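You operate a simulated robot arm through the tools that you are given. There is no shell and no other tool. Be economical: measure what you need, move in short steps, check, and stop when the job is done.

The job below is to be done with a simulated robot arm. You get a single attempt, and the scene is never put back.

TASK
Take the paper roll and leave it on the sweets tiffin.

The check looks at the end state, three seconds after you hand in, the way a careful person would. Anything else that was tipped, shoved, dropped, spilled or broken makes it a failure.

THE ROBOT
A 7-joint arm with a two-finger parallel gripper, fixed in place. Base frame: the origin is at the foot of the arm, x ahead of it, y to its left, z up; the work surface is at about z = 0. Lengths are in cm, angles in degrees, forces in N, time in s.
With the tool pointing down near the work surface it reaches from about 24 to 62 cm from the base axis. Its first joint turns from -66.0 to 66.0 degrees. Payload 2.6 kg.
The TCP is the grasp point between the finger pads, 3 cm short of the fingertips. In the tool frame z runs along the fingers and y along their closing line. The gripper opens to 9.4 cm. The fingers are 2.8 cm wide and 1 cm thick; the gripper's body (5 by 9.6 cm) begins 5.5 cm behind the TCP.
Orientation is that of the tool frame in the base frame, as a unit quaternion [w, x, y, z]. With the fingers straight down and closing along the base's y, the tool's x points along the base's -x, its y along +y and its z along -z.

THE INTERFACE
- The arm moves only by the tool step_arm. Its argument "steps" is a list of rows, each a list of 3 entries, a list of its own where there are three numbers: the shift along the tool's x, y, z in cm, then the turn, a rotation vector about the tool's x, y, z in degrees, then the closure in counts, from 0 (fully open) to 255 (shut). In form: [[[x, y, z], [ax, ay, az], hand], ...]. A call has 1 to 20 rows; each row shifts and turns the commanded pose from where the row before left it, along the tool's axes as they then stand. A row lasts 0.2 s, in which the tool goes at most 5 cm and 8.6 degrees; a call with a longer step from one row to the next is refused whole, and so is a gripper value outside its range. Where a pose cannot be reached the arm comes as near as it can. A force on the tool above 40 N (or 10 N above the force at the start of the call, whichever is more), or a blocked arm, ends the call early, and 0.2 s more pass. Each finger travels about 7.2 cm/s and halts on what it meets, pressing with about 24 N; the grip force reading is that of the motor and also rises with nothing between the fingers. The clock runs only during rows and for 0.2 s after the last one: add rows that do not move to give the fingers time. It gives the time, the measured TCP pose, the force on the tool (base axes), the opening and the grip force at its end, in the units of the frame above (readings bear some noise), and new pictures: "show" is both (left out), scene, wrist or none.
- Cameras (640 x 400 px; columns grow to the right, rows downward): "scene" is fixed at [3.74, 43.04, 57.97]; the picture's right is [-0.77, -0.64, 0.00], its down [-0.27, 0.33, -0.90] and it looks along [0.58, -0.69, -0.43] (base axes); focal length 372 px, centre (320, 200). "wrist" rides on the gripper at [-3.7, 0, -5.8] in the tool frame; the picture's right is [0.00, -1.00, 0.00], its down [0.97, 0.00, -0.24] and it looks along [0.24, 0.00, 0.97] (tool axes); focal length 218 px, centre (320, 200). There is no depth. A picture from a camera that has moved, and an enlarged one, comes with that camera's place and axes in the base frame and with its lens.
- zoom(camera, box): a new picture of the part [left, top, right, bottom] of that camera's present view, enlarged. No time passes.
- job_done(): hands the job in; it is judged then, once.

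Go step by step. Nothing tells you positions but the pictures and the camera data: compare them with the known pose of the tool, close in by small moves and look again before you grip or let go. The budget is 90 turns and 150 pictures, counting those below and the enlarged ones. Unless the task says otherwise, let go and move clear before handing in, and close with one line.

The tools are called after ">>>" as name(argument=value, ...) on one line, values as JSON. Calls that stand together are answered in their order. step_arm: Moves the arm, as the interface text tells. Its arguments: {"type":"object","properties":{"steps":{"type":"array","items":{"type":"array"}},"show":{"type":"string","enum":["both","scene","wrist","none"]}},"required":["steps"]} The other tools are called the same way: zoom (camera, box) takes an enlarged picture of a part of a camera's view; job_done () hands the job in.

At the start:

```text
t: 0.0
ee_pos: [36.29, -6.8, 29.81]
tool_rot: [0.0, 0.0, 1.0, 0.0]
force: [-0.5, -0.5, -0.2]
grip_width: 9.37
gripper_force: 0.1
```

scene: 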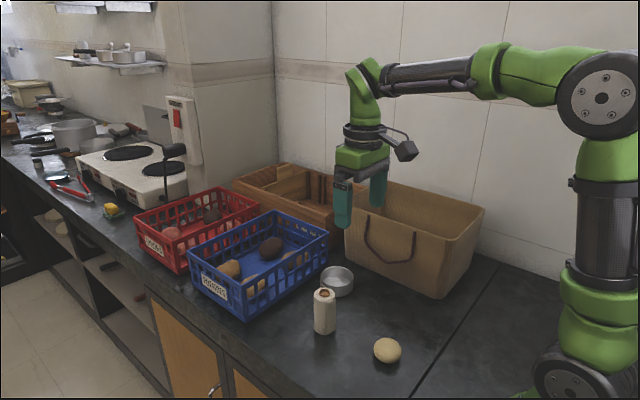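
wrist: 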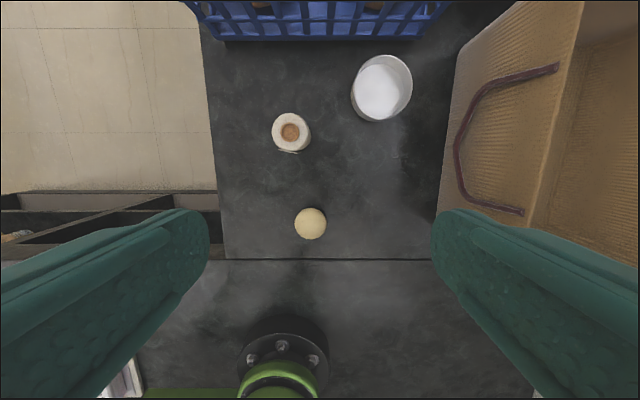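

I see a paper roll standing, a white/metal round tin (likely the tiffin), a ball, crates and a bag. Zooming in to identify them.

>>> zoom(camera="scene", box=[280, 240, 440, 380])

>>> zoom(camera="wrist", box=[240, 30, 440, 170])

>>> zoom(camera="scene", box=[120, 150, 340, 320])

```text
2.86 times, centred on (360, 310) of scene
camera zoom: at [3.74, 43.04, 57.97], right [-0.77, -0.64, 0.0], down [-0.27, 0.33, -0.9], along [0.58, -0.69, -0.43], focal length 1064 px, centre (206, -114)
```

zoom: 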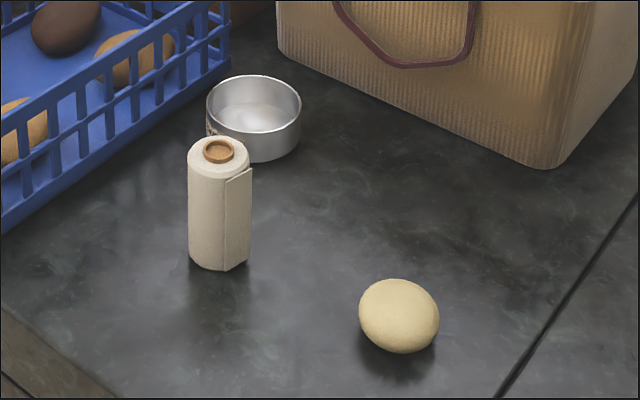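

```text
2.86 times, centred on (340, 100) of wrist
camera zoom: at [39.95, -6.69, 35.67], right [0.0, -1.0, 0.0], down [-0.97, 0.0, 0.24], along [-0.24, 0.0, -0.97], focal length 624 px, centre (263, 486)
```

zoom: 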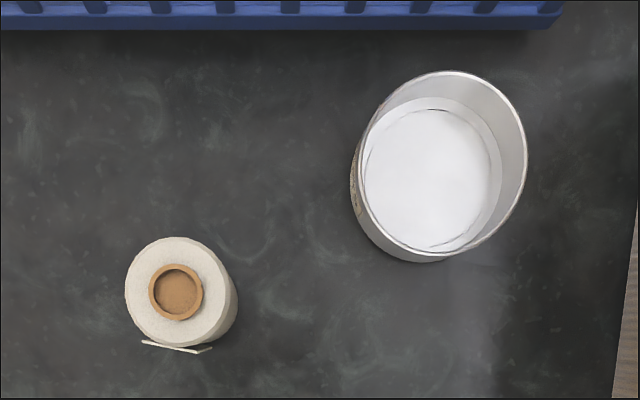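

```text
2.35 times, centred on (230, 235) of scene
camera zoom: at [3.74, 43.04, 57.97], right [-0.77, -0.64, 0.0], down [-0.27, 0.33, -0.9], along [0.58, -0.69, -0.43], focal length 876 px, centre (532, 118)
```

zoom: 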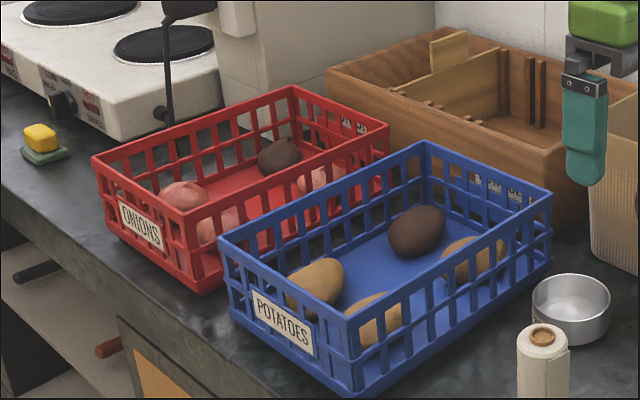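

The only reachable tiffin candidate is the round tin, near (47.6, -15), with its rim at about z=3.5. The roll stands near (41.5, -3.1), its top at about z=9. I'll move above the roll and look again.

>>> step_arm(steps=[[[-1.3, 0.92, 2.5], [0, 0, 0], 0], [[-1.3, 0.92, 2.5], [0, 0, 0], 0], [[-1.3, 0.92, 2.5], [0, 0, 0], 0], [[-1.3, 0.92, 2.5], [0, 0, 0], 0], [[0, 0, 0], [0, 0, 0], 0]])

```text
t: 1.2
ee_pos: [41.5, -3.11, 19.97]
tool_rot: [-0.001, 0.0, 1.0, 0.0]
force: [0.6, 0.8, 0.5]
grip_width: 9.41
gripper_force: 0.1
camera wrist: at [45.21, -3.05, 25.66], right [0.0, -1.0, 0.0], down [-0.97, 0.0, 0.24], along [-0.24, 0.0, -0.97], focal length 218 px, centre (320, 200)
```

scene: 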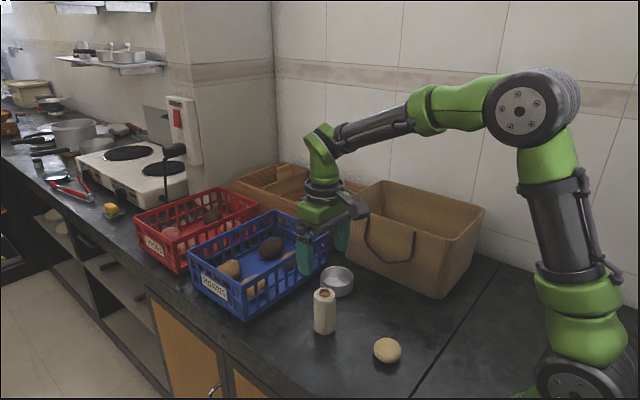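
wrist: 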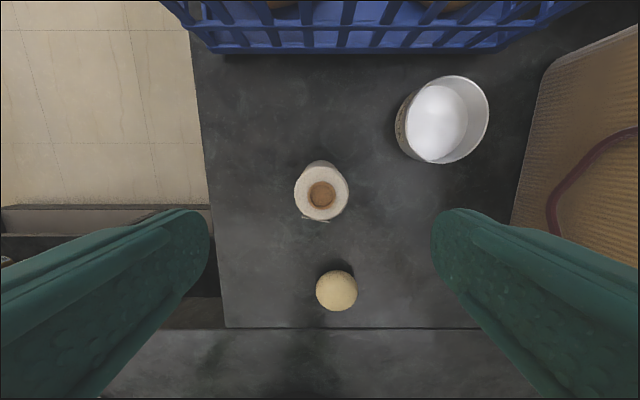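

>>> zoom(camera="wrist", box=[370, 50, 520, 180])

>>> zoom(camera="wrist", box=[270, 140, 370, 230])

```text
3.08 times, centred on (445, 115) of wrist
camera zoom: at [45.21, -3.05, 25.66], right [0.0, -1.0, 0.0], down [-0.97, 0.0, 0.24], along [-0.24, 0.0, -0.97], focal length 672 px, centre (-65, 462)
```

zoom: 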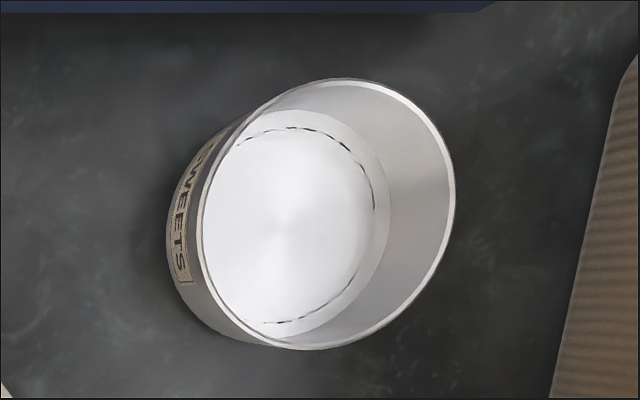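

```text
4.44 times, centred on (320, 185) of wrist
camera zoom: at [45.21, -3.05, 25.66], right [0.0, -1.0, 0.0], down [-0.97, 0.0, 0.24], along [-0.24, 0.0, -0.97], focal length 970 px, centre (320, 267)
```

zoom: 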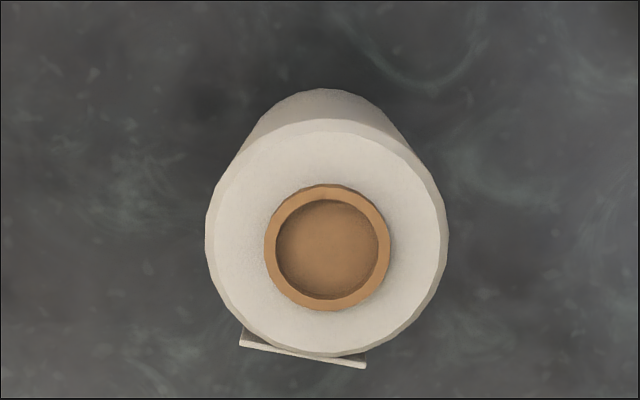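

The label reads SWEETS, so that open tin is the tiffin, centred near (47.7, -15.4). I'm descending around the upper half of the roll.

>>> step_arm(steps=[[[-0.1, -0.05, 2.6], [0, 0, 0], 0], [[0, 0, 2.6], [0, 0, 0], 0], [[0, 0, 2.6], [0, 0, 0], 0], [[0, 0, 2.6], [0, 0, 0], 0], [[0, 0, 2.5], [0, 0, 0], 0], [[0, 0, 0], [0, 0, 0], 0]])

```text
t: 2.6
ee_pos: [41.56, -2.96, 6.98]
tool_rot: [-0.001, 0.001, 1.0, 0.0]
force: [0.7, -0.6, 0.5]
grip_width: 9.4
gripper_force: 0.0
camera wrist: at [45.24, -2.97, 12.75], right [0.0, -1.0, 0.0], down [-0.97, 0.0, 0.24], along [-0.24, 0.0, -0.97], focal length 218 px, centre (320, 200)
```

scene: 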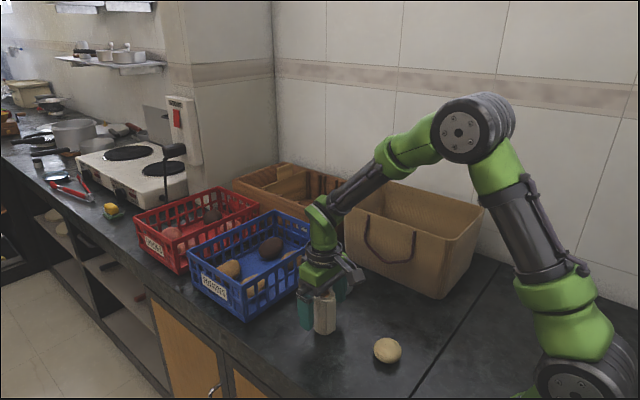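
wrist: 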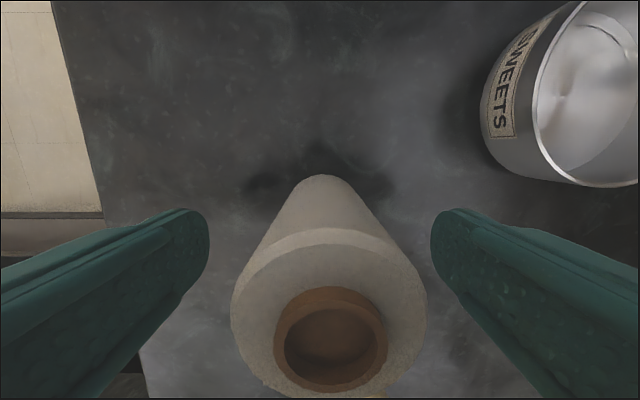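

The roll is centred between the fingers to within about 2 mm. I'll trim y and close.

>>> step_arm(steps=[[[0, -0.2, 0], [0, 0, 0], 0], [[0, 0, 0], [0, 0, 0], 60], [[0, 0, 0], [0, 0, 0], 120], [[0, 0, 0], [0, 0, 0], 160], [[0, 0, 0], [0, 0, 0], 190], [[0, 0, 0], [0, 0, 0], 190], [[0, 0, 0], [0, 0, 0], 190]])

```text
t: 4.2
ee_pos: [41.58, -3.22, 7.01]
tool_rot: [-0.001, 0.001, 1.0, 0.0]
force: [0.6, 0.3, -0.2]
grip_width: 4.3
gripper_force: 24.2
camera wrist: at [45.26, -3.19, 12.81], right [0.0, -1.0, 0.0], down [-0.97, 0.0, 0.24], along [-0.24, 0.0, -0.97], focal length 218 px, centre (320, 200)
```

scene: 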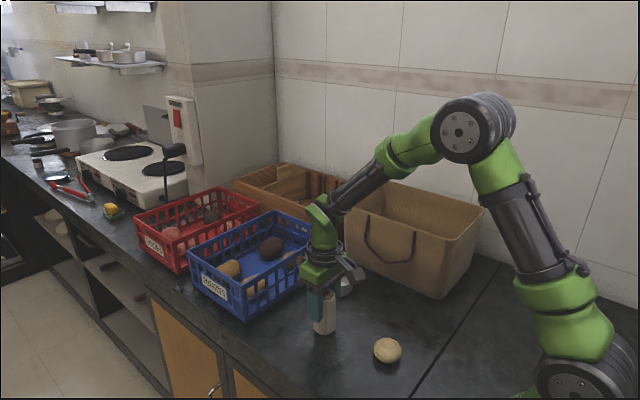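
wrist: 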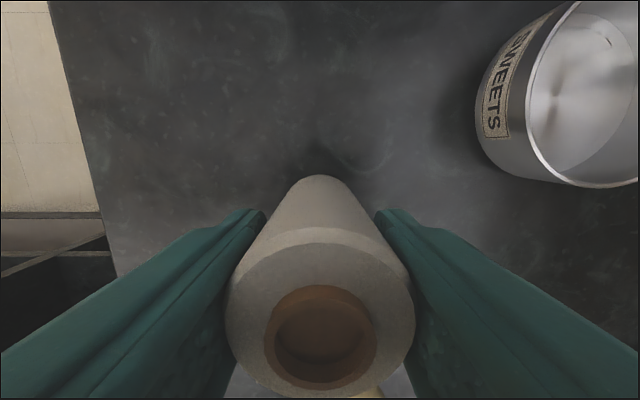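

Gripped at 4.3 cm. I'm lifting 9 cm, then moving above the tiffin.

>>> step_arm(steps=[[[0, 0, -1.5], [0, 0, 0], 190], [[0, 0, -2.5], [0, 0, 0], 190], [[0, 0, -2.5], [0, 0, 0], 190], [[0, 0, -2.5], [0, 0, 0], 190], [[-1.02, -2.03, 0], [0, 0, 0], 190], [[-1.02, -2.03, 0], [0, 0, 0], 190], [[-1.02, -2.03, 0], [0, 0, 0], 190], [[-1.02, -2.03, 0], [0, 0, 0], 190], [[-1.02, -2.03, 0], [0, 0, 0], 190], [[-1.02, -2.03, 0], [0, 0, 0], 190], [[0, 0, 0], [0, 0, 0], 190]])

```text
t: 6.6
ee_pos: [47.64, -15.45, 15.85]
tool_rot: [0.0, -0.001, 1.0, -0.001]
force: [0.1, -0.1, -0.4]
grip_width: 2.4
gripper_force: 0.1
camera wrist: at [51.34, -15.4, 21.68], right [0.0, -1.0, 0.0], down [-0.97, 0.0, 0.24], along [-0.24, 0.0, -0.97], focal length 218 px, centre (320, 200)
```

scene: 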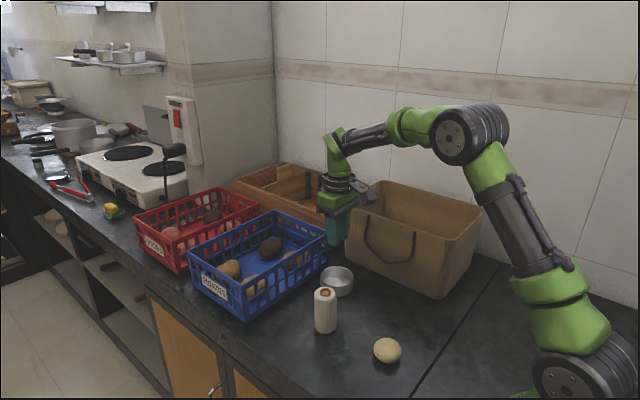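
wrist: 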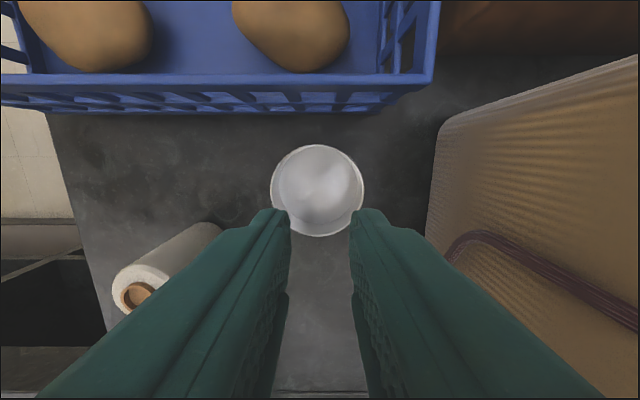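

The roll slipped out of the grip during the lift but is still standing. I'll reverse the path, opening the fingers up high, and check its position.

>>> step_arm(steps=[[[1.02, 2.03, -0.5], [0, 0, 0], 120], [[1.02, 2.03, -0.5], [0, 0, 0], 60], [[1.02, 2.03, -0.5], [0, 0, 0], 0], [[1.02, 2.03, -0.5], [0, 0, 0], 0], [[1.02, 2.03, 0], [0, 0, 0], 0], [[1.02, 2.03, 0], [0, 0, 0], 0], [[0, 0, 0], [0, 0, 0], 0]], show="wrist")

>>> zoom(camera="scene", box=[280, 240, 440, 380])

>>> zoom(camera="wrist", box=[270, 140, 370, 250])

```text
t: 8.2
ee_pos: [41.59, -3.27, 17.96]
tool_rot: [0.0, 0.0, 1.0, 0.0]
force: [-0.4, 0.7, 0.0]
grip_width: 9.4
gripper_force: 0.1
camera wrist: at [45.28, -3.25, 23.69], right [0.0, -1.0, 0.0], down [-0.97, 0.0, 0.24], along [-0.24, 0.0, -0.97], focal length 218 px, centre (320, 200)
```

wrist: 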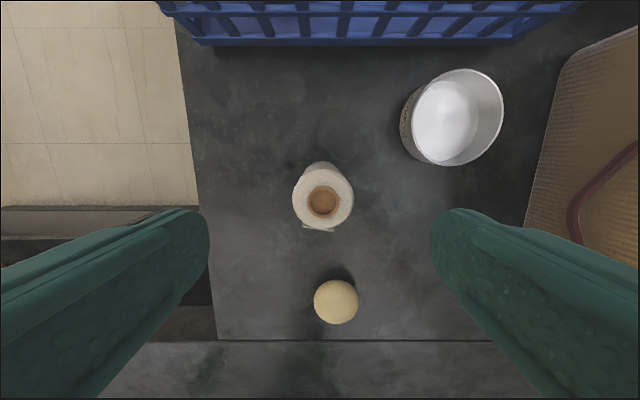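

```text
2.86 times, centred on (360, 310) of scene
camera zoom: at [3.74, 43.04, 57.97], right [-0.77, -0.64, 0.0], down [-0.27, 0.33, -0.9], along [0.58, -0.69, -0.43], focal length 1064 px, centre (206, -114)
```

zoom: 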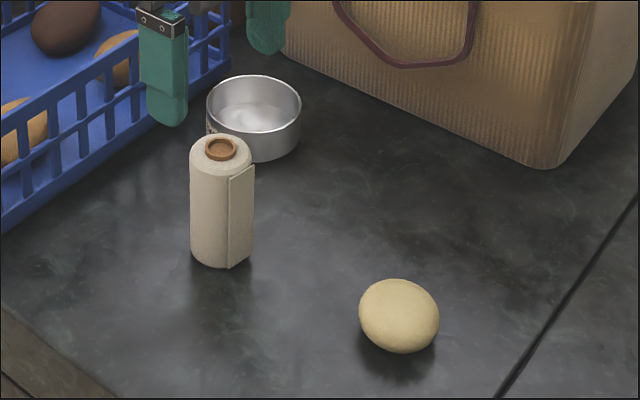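

```text
3.64 times, centred on (320, 195) of wrist
camera zoom: at [45.28, -3.25, 23.69], right [0.0, -1.0, 0.0], down [-0.97, 0.0, 0.24], along [-0.24, 0.0, -0.97], focal length 794 px, centre (320, 218)
```

zoom: 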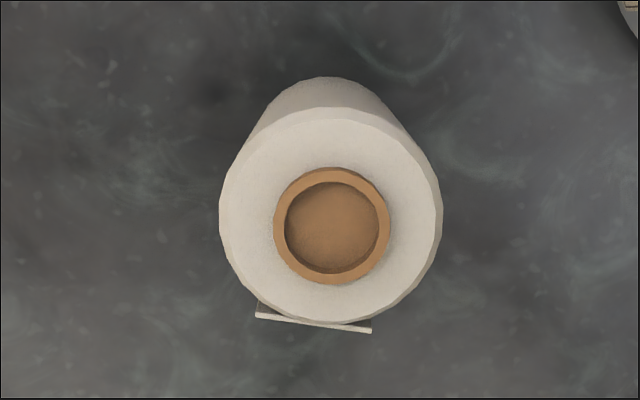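

The roll is undisturbed at about (41.7, -3.4). I'll regrip slightly lower with full closure and lift very slowly to test for slip.

>>> step_arm(steps=[[[-0.1, -0.15, 2.4], [0, 0, 0], 0], [[0, 0, 2.4], [0, 0, 0], 0], [[0, 0, 2.4], [0, 0, 0], 0], [[0, 0, 2.4], [0, 0, 0], 0], [[0, 0, 2.4], [0, 0, 0], 0], [[0, 0, 0], [0, 0, 0], 0], [[0, 0, 0], [0, 0, 0], 60], [[0, 0, 0], [0, 0, 0], 120], [[0, 0, 0], [0, 0, 0], 255], [[0, 0, 0], [0, 0, 0], 255], [[0, 0, 0], [0, 0, 0], 255], [[0, 0, 0], [0, 0, 0], 255]], show="wrist")

>>> step_arm(steps=[[[0, 0, -0.1], [0, 0, 0], 255], [[0, 0, -0.2], [0, 0, 0], 255], [[0, 0, -0.2], [0, 0, 0], 255], [[0, 0, -0.2], [0, 0, 0], 255], [[0, 0, -0.2], [0, 0, 0], 255], [[0, 0, -0.1], [0, 0, 0], 255]])

```text
t: 10.8
ee_pos: [41.56, -3.26, 5.98]
tool_rot: [-0.001, 0.0, 1.0, 0.0]
force: [0.1, 0.1, -0.2]
grip_width: 4.3
gripper_force: 23.9
camera wrist: at [45.37, -3.39, 11.71], right [0.0, -1.0, 0.0], down [-0.97, 0.0, 0.24], along [-0.24, 0.0, -0.97], focal length 218 px, centre (320, 200)
```

wrist: 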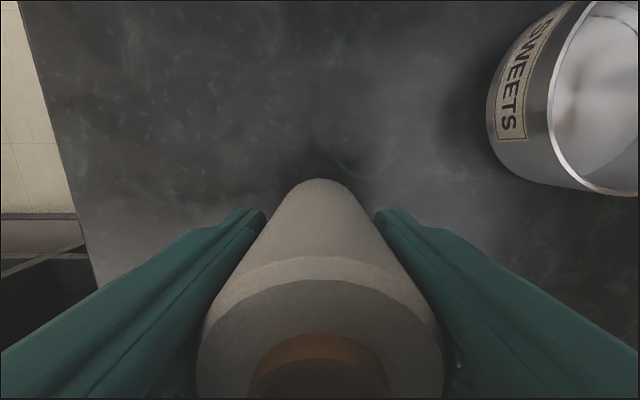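

```text
t: 12.2
ee_pos: [41.64, -3.44, 7.07]
tool_rot: [0.0, -0.001, 1.0, 0.001]
force: [-1.0, -0.6, 0.0]
grip_width: 4.32
gripper_force: 24.1
camera wrist: at [45.36, -3.41, 12.78], right [0.0, -1.0, 0.0], down [-0.97, 0.0, 0.24], along [-0.24, 0.0, -0.97], focal length 218 px, centre (320, 200)
```

scene: 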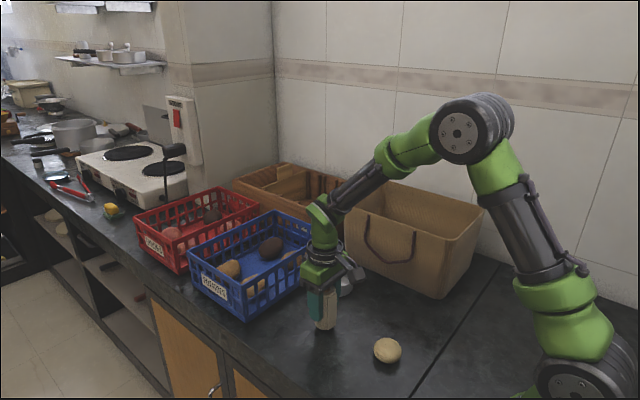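
wrist: 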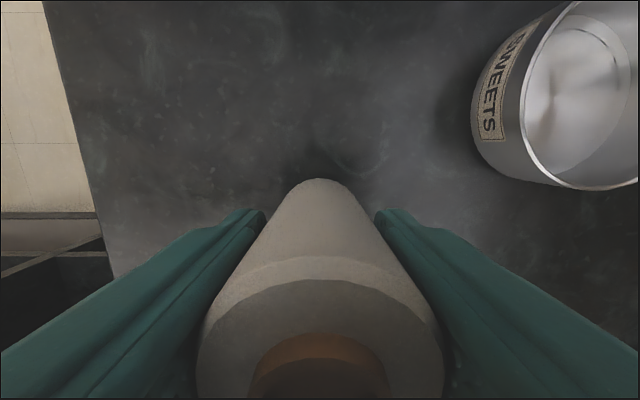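

This time it's coming up without slipping. I'll keep lifting slowly and check.

>>> step_arm(steps=[[[0, 0, -0.3], [0, 0, 0], 255], [[0, 0, -0.5], [0, 0, 0], 255], [[0, 0, -0.6], [0, 0, 0], 255], [[0, 0, -0.6], [0, 0, 0], 255], [[0, 0, -0.6], [0, 0, 0], 255], [[0, 0, -0.6], [0, 0, 0], 255], [[0, 0, -0.6], [0, 0, 0], 255], [[0, 0, -0.6], [0, 0, 0], 255], [[0, 0, -0.6], [0, 0, 0], 255], [[0, 0, -0.6], [0, 0, 0], 255], [[0, 0, -0.4], [0, 0, 0], 255]])

```text
t: 14.6
ee_pos: [41.61, -3.39, 12.89]
tool_rot: [0.0, 0.0, 1.0, 0.0]
force: [0.6, -0.1, -0.1]
grip_width: 4.29
gripper_force: 24.1
camera wrist: at [45.37, -3.43, 18.75], right [0.0, -1.0, 0.0], down [-0.97, 0.0, 0.24], along [-0.24, 0.0, -0.97], focal length 218 px, centre (320, 200)
```

scene: 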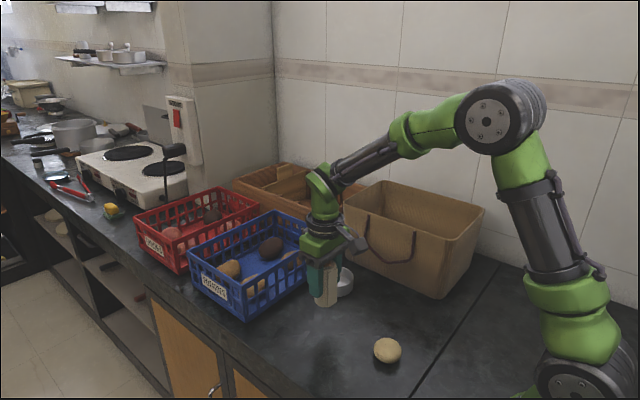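
wrist: 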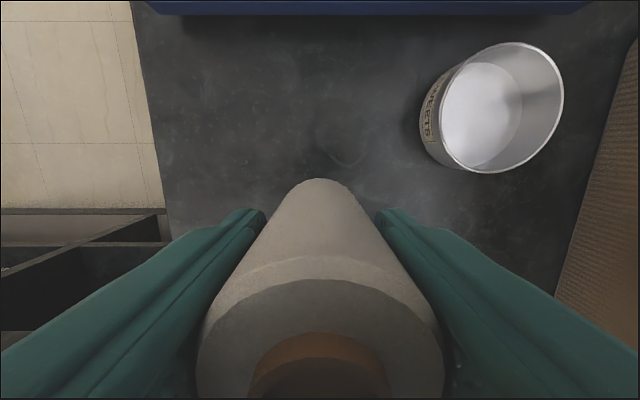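

Held firmly, with the bottom at about z=6.9. I'm moving smoothly over the tiffin.

>>> step_arm(steps=[[[-0.25, -0.5, 0], [0, 0, 0], 255], [[-0.5, -1.0, 0], [0, 0, 0], 255], [[-0.5, -1.0, 0], [0, 0, 0], 255], [[-0.5, -1.0, 0], [0, 0, 0], 255], [[-0.5, -1.0, 0], [0, 0, 0], 255], [[-0.5, -1.0, 0], [0, 0, 0], 255], [[-0.5, -1.0, 0], [0, 0, 0], 255], [[-0.5, -1.0, 0], [0, 0, 0], 255], [[-0.5, -1.0, 0], [0, 0, 0], 255], [[-0.5, -1.0, 0], [0, 0, 0], 255], [[-0.5, -1.0, 0], [0, 0, 0], 255], [[-0.5, -1.0, 0], [0, 0, 0], 255], [[-0.3, -0.5, 0], [0, 0, 0], 255], [[0, 0, 0], [0, 0, 0], 255]])

>>> zoom(camera="scene", box=[280, 180, 400, 310])

```text
t: 17.6
ee_pos: [47.62, -15.4, 12.92]
tool_rot: [0.0, 0.0, 1.0, -0.001]
force: [0.4, -0.4, -0.8]
grip_width: 4.31
gripper_force: 23.8
camera wrist: at [51.38, -15.39, 18.79], right [0.0, -1.0, 0.0], down [-0.97, 0.0, 0.24], along [-0.24, 0.0, -0.97], focal length 218 px, centre (320, 200)
```

scene: 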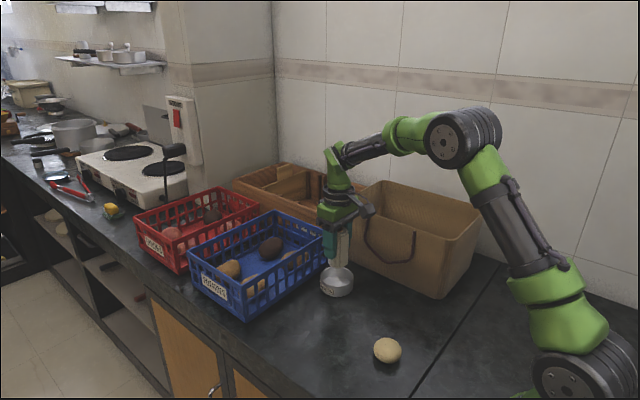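
wrist: 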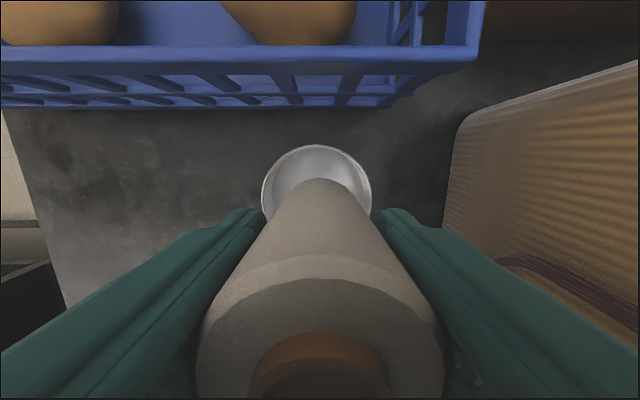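

```text
3.08 times, centred on (340, 245) of scene
camera zoom: at [3.74, 43.04, 57.97], right [-0.77, -0.64, 0.0], down [-0.27, 0.33, -0.9], along [0.58, -0.69, -0.43], focal length 1145 px, centre (258, 62)
```

zoom: 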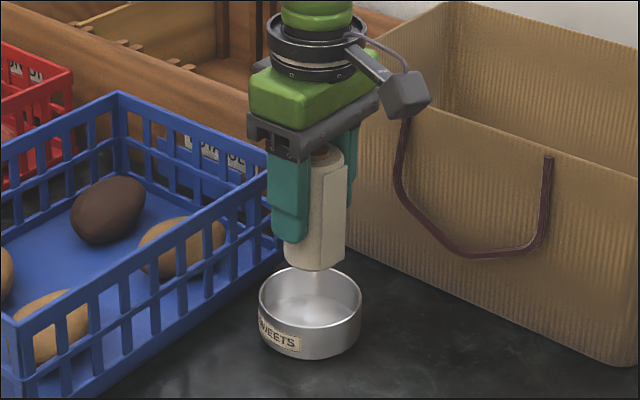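

The roll hangs over the tin, centred within a few mm. I'm lowering most of the way.

>>> step_arm(steps=[[[0, 0.15, 0.3], [0, 0, 0], 255], [[0, 0, 0.6], [0, 0, 0], 255], [[0, 0, 0.6], [0, 0, 0], 255], [[0, 0, 0.6], [0, 0, 0], 255], [[0, 0, 0.6], [0, 0, 0], 255], [[0, 0, 0.6], [0, 0, 0], 255], [[0, 0, 0.6], [0, 0, 0], 255], [[0, 0, 0.6], [0, 0, 0], 255], [[0, 0, 0.5], [0, 0, 0], 255], [[0, 0, 0], [0, 0, 0], 255]])

>>> zoom(camera="scene", box=[280, 180, 400, 310])

```text
t: 19.8
ee_pos: [47.64, -15.34, 7.94]
tool_rot: [0.0, 0.001, 1.0, -0.001]
force: [-0.6, 1.0, -1.3]
grip_width: 4.3
gripper_force: 24.4
camera wrist: at [51.37, -15.27, 13.77], right [0.0, -1.0, 0.0], down [-0.97, 0.0, 0.24], along [-0.24, 0.0, -0.97], focal length 218 px, centre (320, 200)
```

scene: 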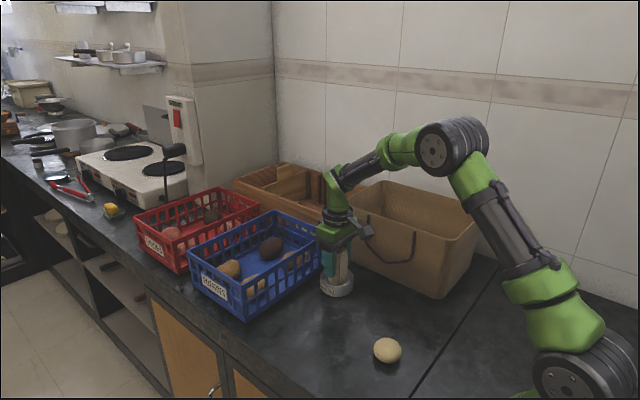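
wrist: 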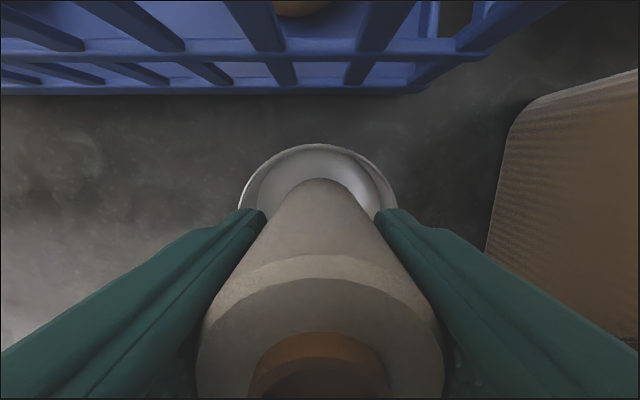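

```text
3.08 times, centred on (340, 245) of scene
camera zoom: at [3.74, 43.04, 57.97], right [-0.77, -0.64, 0.0], down [-0.27, 0.33, -0.9], along [0.58, -0.69, -0.43], focal length 1145 px, centre (258, 62)
```

zoom: 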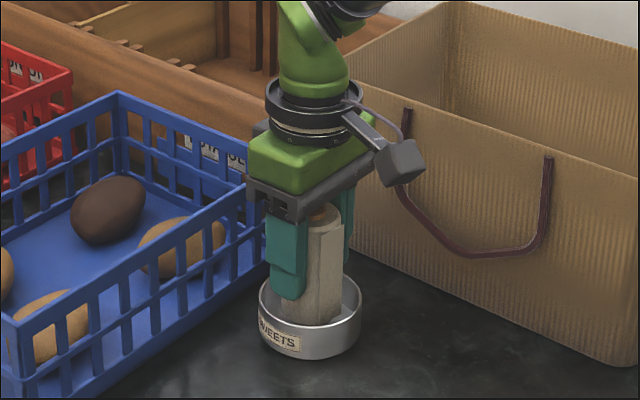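

Inside the tin and well centred. I'm lowering in small steps and watching the force.

>>> step_arm(steps=[[[0, 0, 0.25], [0, 0, 0], 255], [[0, 0, 0.25], [0, 0, 0], 255], [[0, 0, 0.25], [0, 0, 0], 255], [[0, 0, 0.25], [0, 0, 0], 255], [[0, 0, 0], [0, 0, 0], 255]], show="wrist")

>>> zoom(camera="scene", box=[310, 230, 370, 305])

```text
t: 21.0
ee_pos: [47.62, -15.31, 6.98]
tool_rot: [0.0, 0.0, 1.0, 0.001]
force: [-0.1, 0.6, -0.4]
grip_width: 4.32
gripper_force: 23.7
camera wrist: at [51.38, -15.3, 12.73], right [0.0, -1.0, 0.0], down [-0.97, 0.0, 0.24], along [-0.24, 0.0, -0.97], focal length 218 px, centre (320, 200)
```

wrist: 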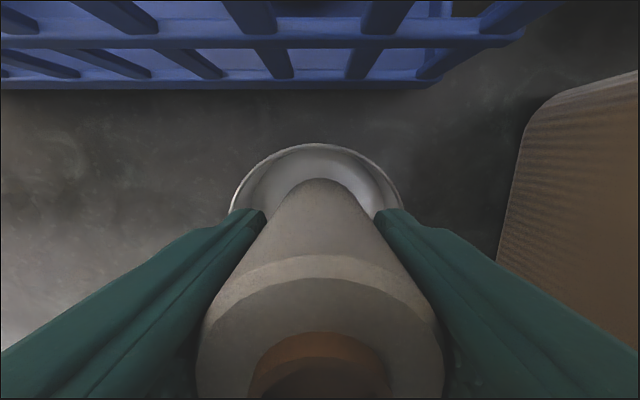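

```text
5.33 times, centred on (340, 268) of scene
camera zoom: at [3.74, 43.04, 57.97], right [-0.77, -0.64, 0.0], down [-0.27, 0.33, -0.9], along [0.58, -0.69, -0.43], focal length 1985 px, centre (213, -160)
```

zoom: 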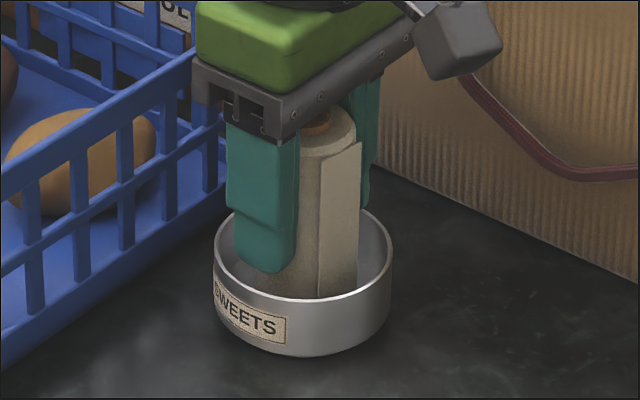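

>>> step_arm(steps=[[[0, 0, 0.15], [0, 0, 0], 255], [[0, 0, 0.15], [0, 0, 0], 255], [[0, 0, 0.15], [0, 0, 0], 255], [[0, 0, 0], [0, 0, 0], 255]], show="none")

>>> step_arm(steps=[[[0, 0, 0.1], [0, 0, 0], 255], [[0, 0, 0], [0, 0, 0], 255]], show="none")

>>> step_arm(steps=[[[0, 0, 0.1], [0, 0, 0], 255], [[0, 0, 0], [0, 0, 0], 255]], show="wrist")

```text
t: 22.0
ee_pos: [47.95, -15.34, 6.65]
tool_rot: [0.003, 0.001, 1.0, -0.001]
force: [-1.3, -0.7, 22.4]
grip_width: 4.31
gripper_force: 24.0
```

```text
t: 22.6
ee_pos: [47.81, -15.34, 6.64]
tool_rot: [0.002, 0.0, 1.0, -0.001]
force: [-0.1, -0.5, 25.4]
grip_width: 4.29
gripper_force: 23.7
```

```text
t: 23.2
ee_pos: [47.8, -15.27, 6.49]
tool_rot: [0.002, 0.0, 1.0, 0.0]
force: [-2.1, 0.2, 31.8]
grip_width: 4.28
gripper_force: 24.6
camera wrist: at [51.49, -15.3, 12.38], right [0.0, -1.0, 0.0], down [-0.97, 0.0, 0.24], along [-0.24, 0.0, -0.97], focal length 218 px, centre (320, 200)
```

wrist: 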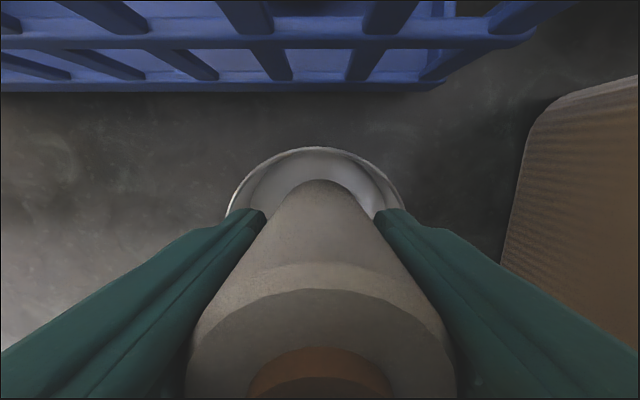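

Contact is made at z≈6.7. I'm easing off the pressure, then opening slightly so the fingers stay clear of the rim.

>>> step_arm(steps=[[[0, 0, -0.15], [0, 0, 0], 255], [[0, 0, -0.15], [0, 0, 0], 255], [[0, 0, -0.05], [0, 0, 0], 255], [[0, 0, 0], [0, 0, 0], 255]], show="none")

```text
t: 24.2
ee_pos: [47.68, -15.29, 6.67]
tool_rot: [-0.001, 0.001, 1.0, 0.0]
force: [4.1, -0.4, 6.5]
grip_width: 4.32
gripper_force: 23.7
```

>>> step_arm(steps=[[[0, 0, 0], [0, 0, 0], 134], [[0, 0, 0], [0, 0, 0], 128], [[0, 0, 0], [0, 0, 0], 122], [[0, 0, 0], [0, 0, 0], 120], [[0, 0, 0], [0, 0, 0], 120]])

>>> zoom(camera="scene", box=[310, 230, 370, 305])

```text
t: 25.4
ee_pos: [47.54, -15.37, 6.53]
tool_rot: [-0.001, 0.0, 1.0, 0.0]
force: [0.9, -0.1, 0.7]
grip_width: 4.97
gripper_force: 0.1
camera wrist: at [51.35, -15.3, 12.44], right [0.0, -1.0, 0.0], down [-0.97, 0.0, 0.24], along [-0.24, 0.0, -0.97], focal length 218 px, centre (320, 200)
```

scene: 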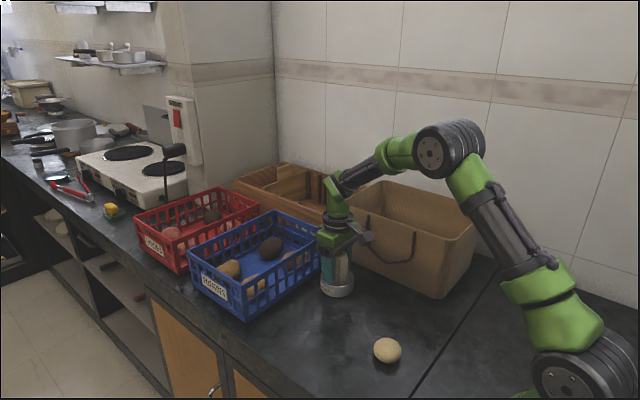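
wrist: 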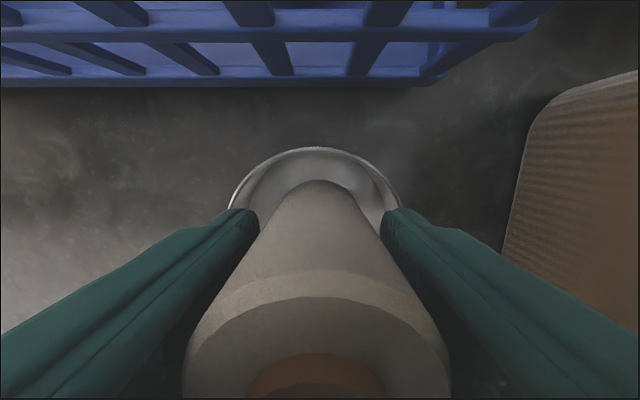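

```text
5.33 times, centred on (340, 268) of scene
camera zoom: at [3.74, 43.04, 57.97], right [-0.77, -0.64, 0.0], down [-0.27, 0.33, -0.9], along [0.58, -0.69, -0.43], focal length 1985 px, centre (213, -160)
```

zoom: 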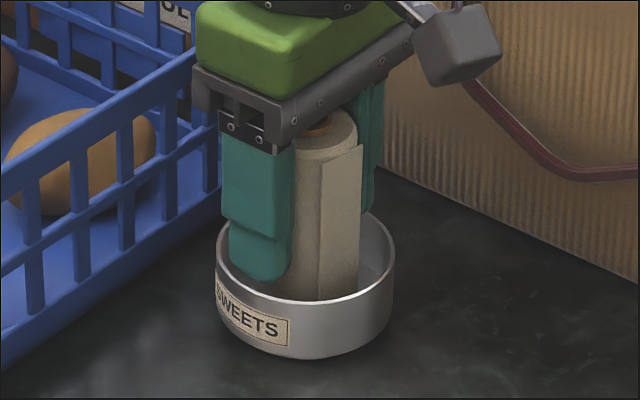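

Released, and the roll stands upright in the tin with free finger clearance. I'm retreating straight up, slowly at first.

>>> step_arm(steps=[[[0, 0, -0.4], [0, 0, 0], 120], [[0, 0, -0.6], [0, 0, 0], 118], [[0, 0, -0.8], [0, 0, 0], 100], [[0, 0, -1], [0, 0, 0], 80], [[0, 0, -1.5], [0, 0, 0], 80], [[0, 0, -1.5], [0, 0, 0], 80], [[0, 0, -2], [0, 0, 0], 80], [[0, 0, -2], [0, 0, 0], 80], [[0, 0, -2], [0, 0, 0], 80], [[0, 0, -2], [0, 0, 0], 80], [[0, 0, 0], [0, 0, 0], 80]])

>>> zoom(camera="scene", box=[280, 180, 400, 310])

```text
t: 27.8
ee_pos: [47.69, -15.38, 20.49]
tool_rot: [-0.001, -0.001, 1.0, 0.0]
force: [0.8, 0.1, 0.1]
grip_width: 6.46
gripper_force: 0.0
camera wrist: at [51.42, -15.3, 26.35], right [0.0, -1.0, 0.0], down [-0.97, 0.0, 0.24], along [-0.24, 0.0, -0.97], focal length 218 px, centre (320, 200)
```

scene: 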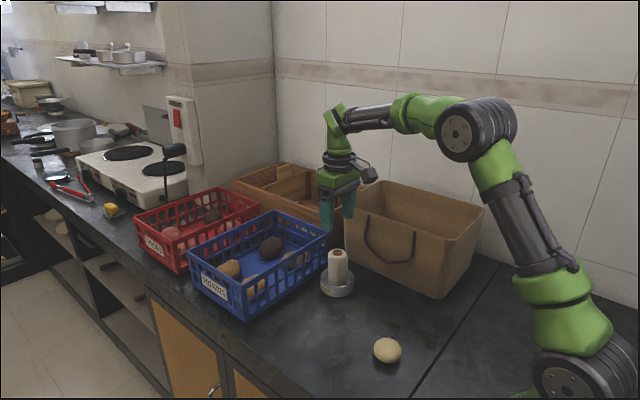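
wrist: 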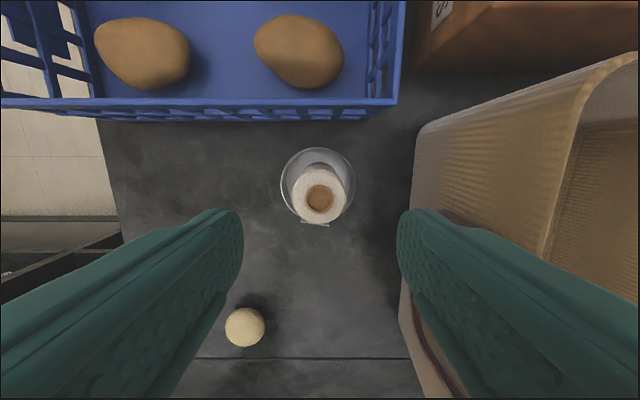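

```text
3.08 times, centred on (340, 245) of scene
camera zoom: at [3.74, 43.04, 57.97], right [-0.77, -0.64, 0.0], down [-0.27, 0.33, -0.9], along [0.58, -0.69, -0.43], focal length 1145 px, centre (258, 62)
```

zoom: 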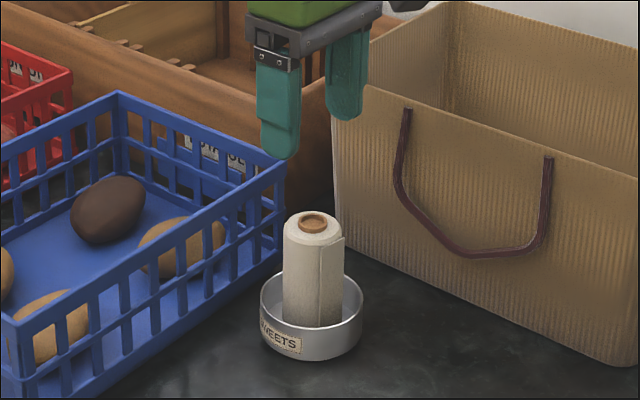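

The roll stands upright in the SWEETS tiffin, the arm is clear, and nothing else looks disturbed. I'm handing in.

>>> job_done()

```text
The job is handed in.
```

The paper roll is standing upright in the open SWEETS tiffin, the gripper is clear, and nothing else looks moved; it slipped out of the first grip but stayed standing, and the second grip held.
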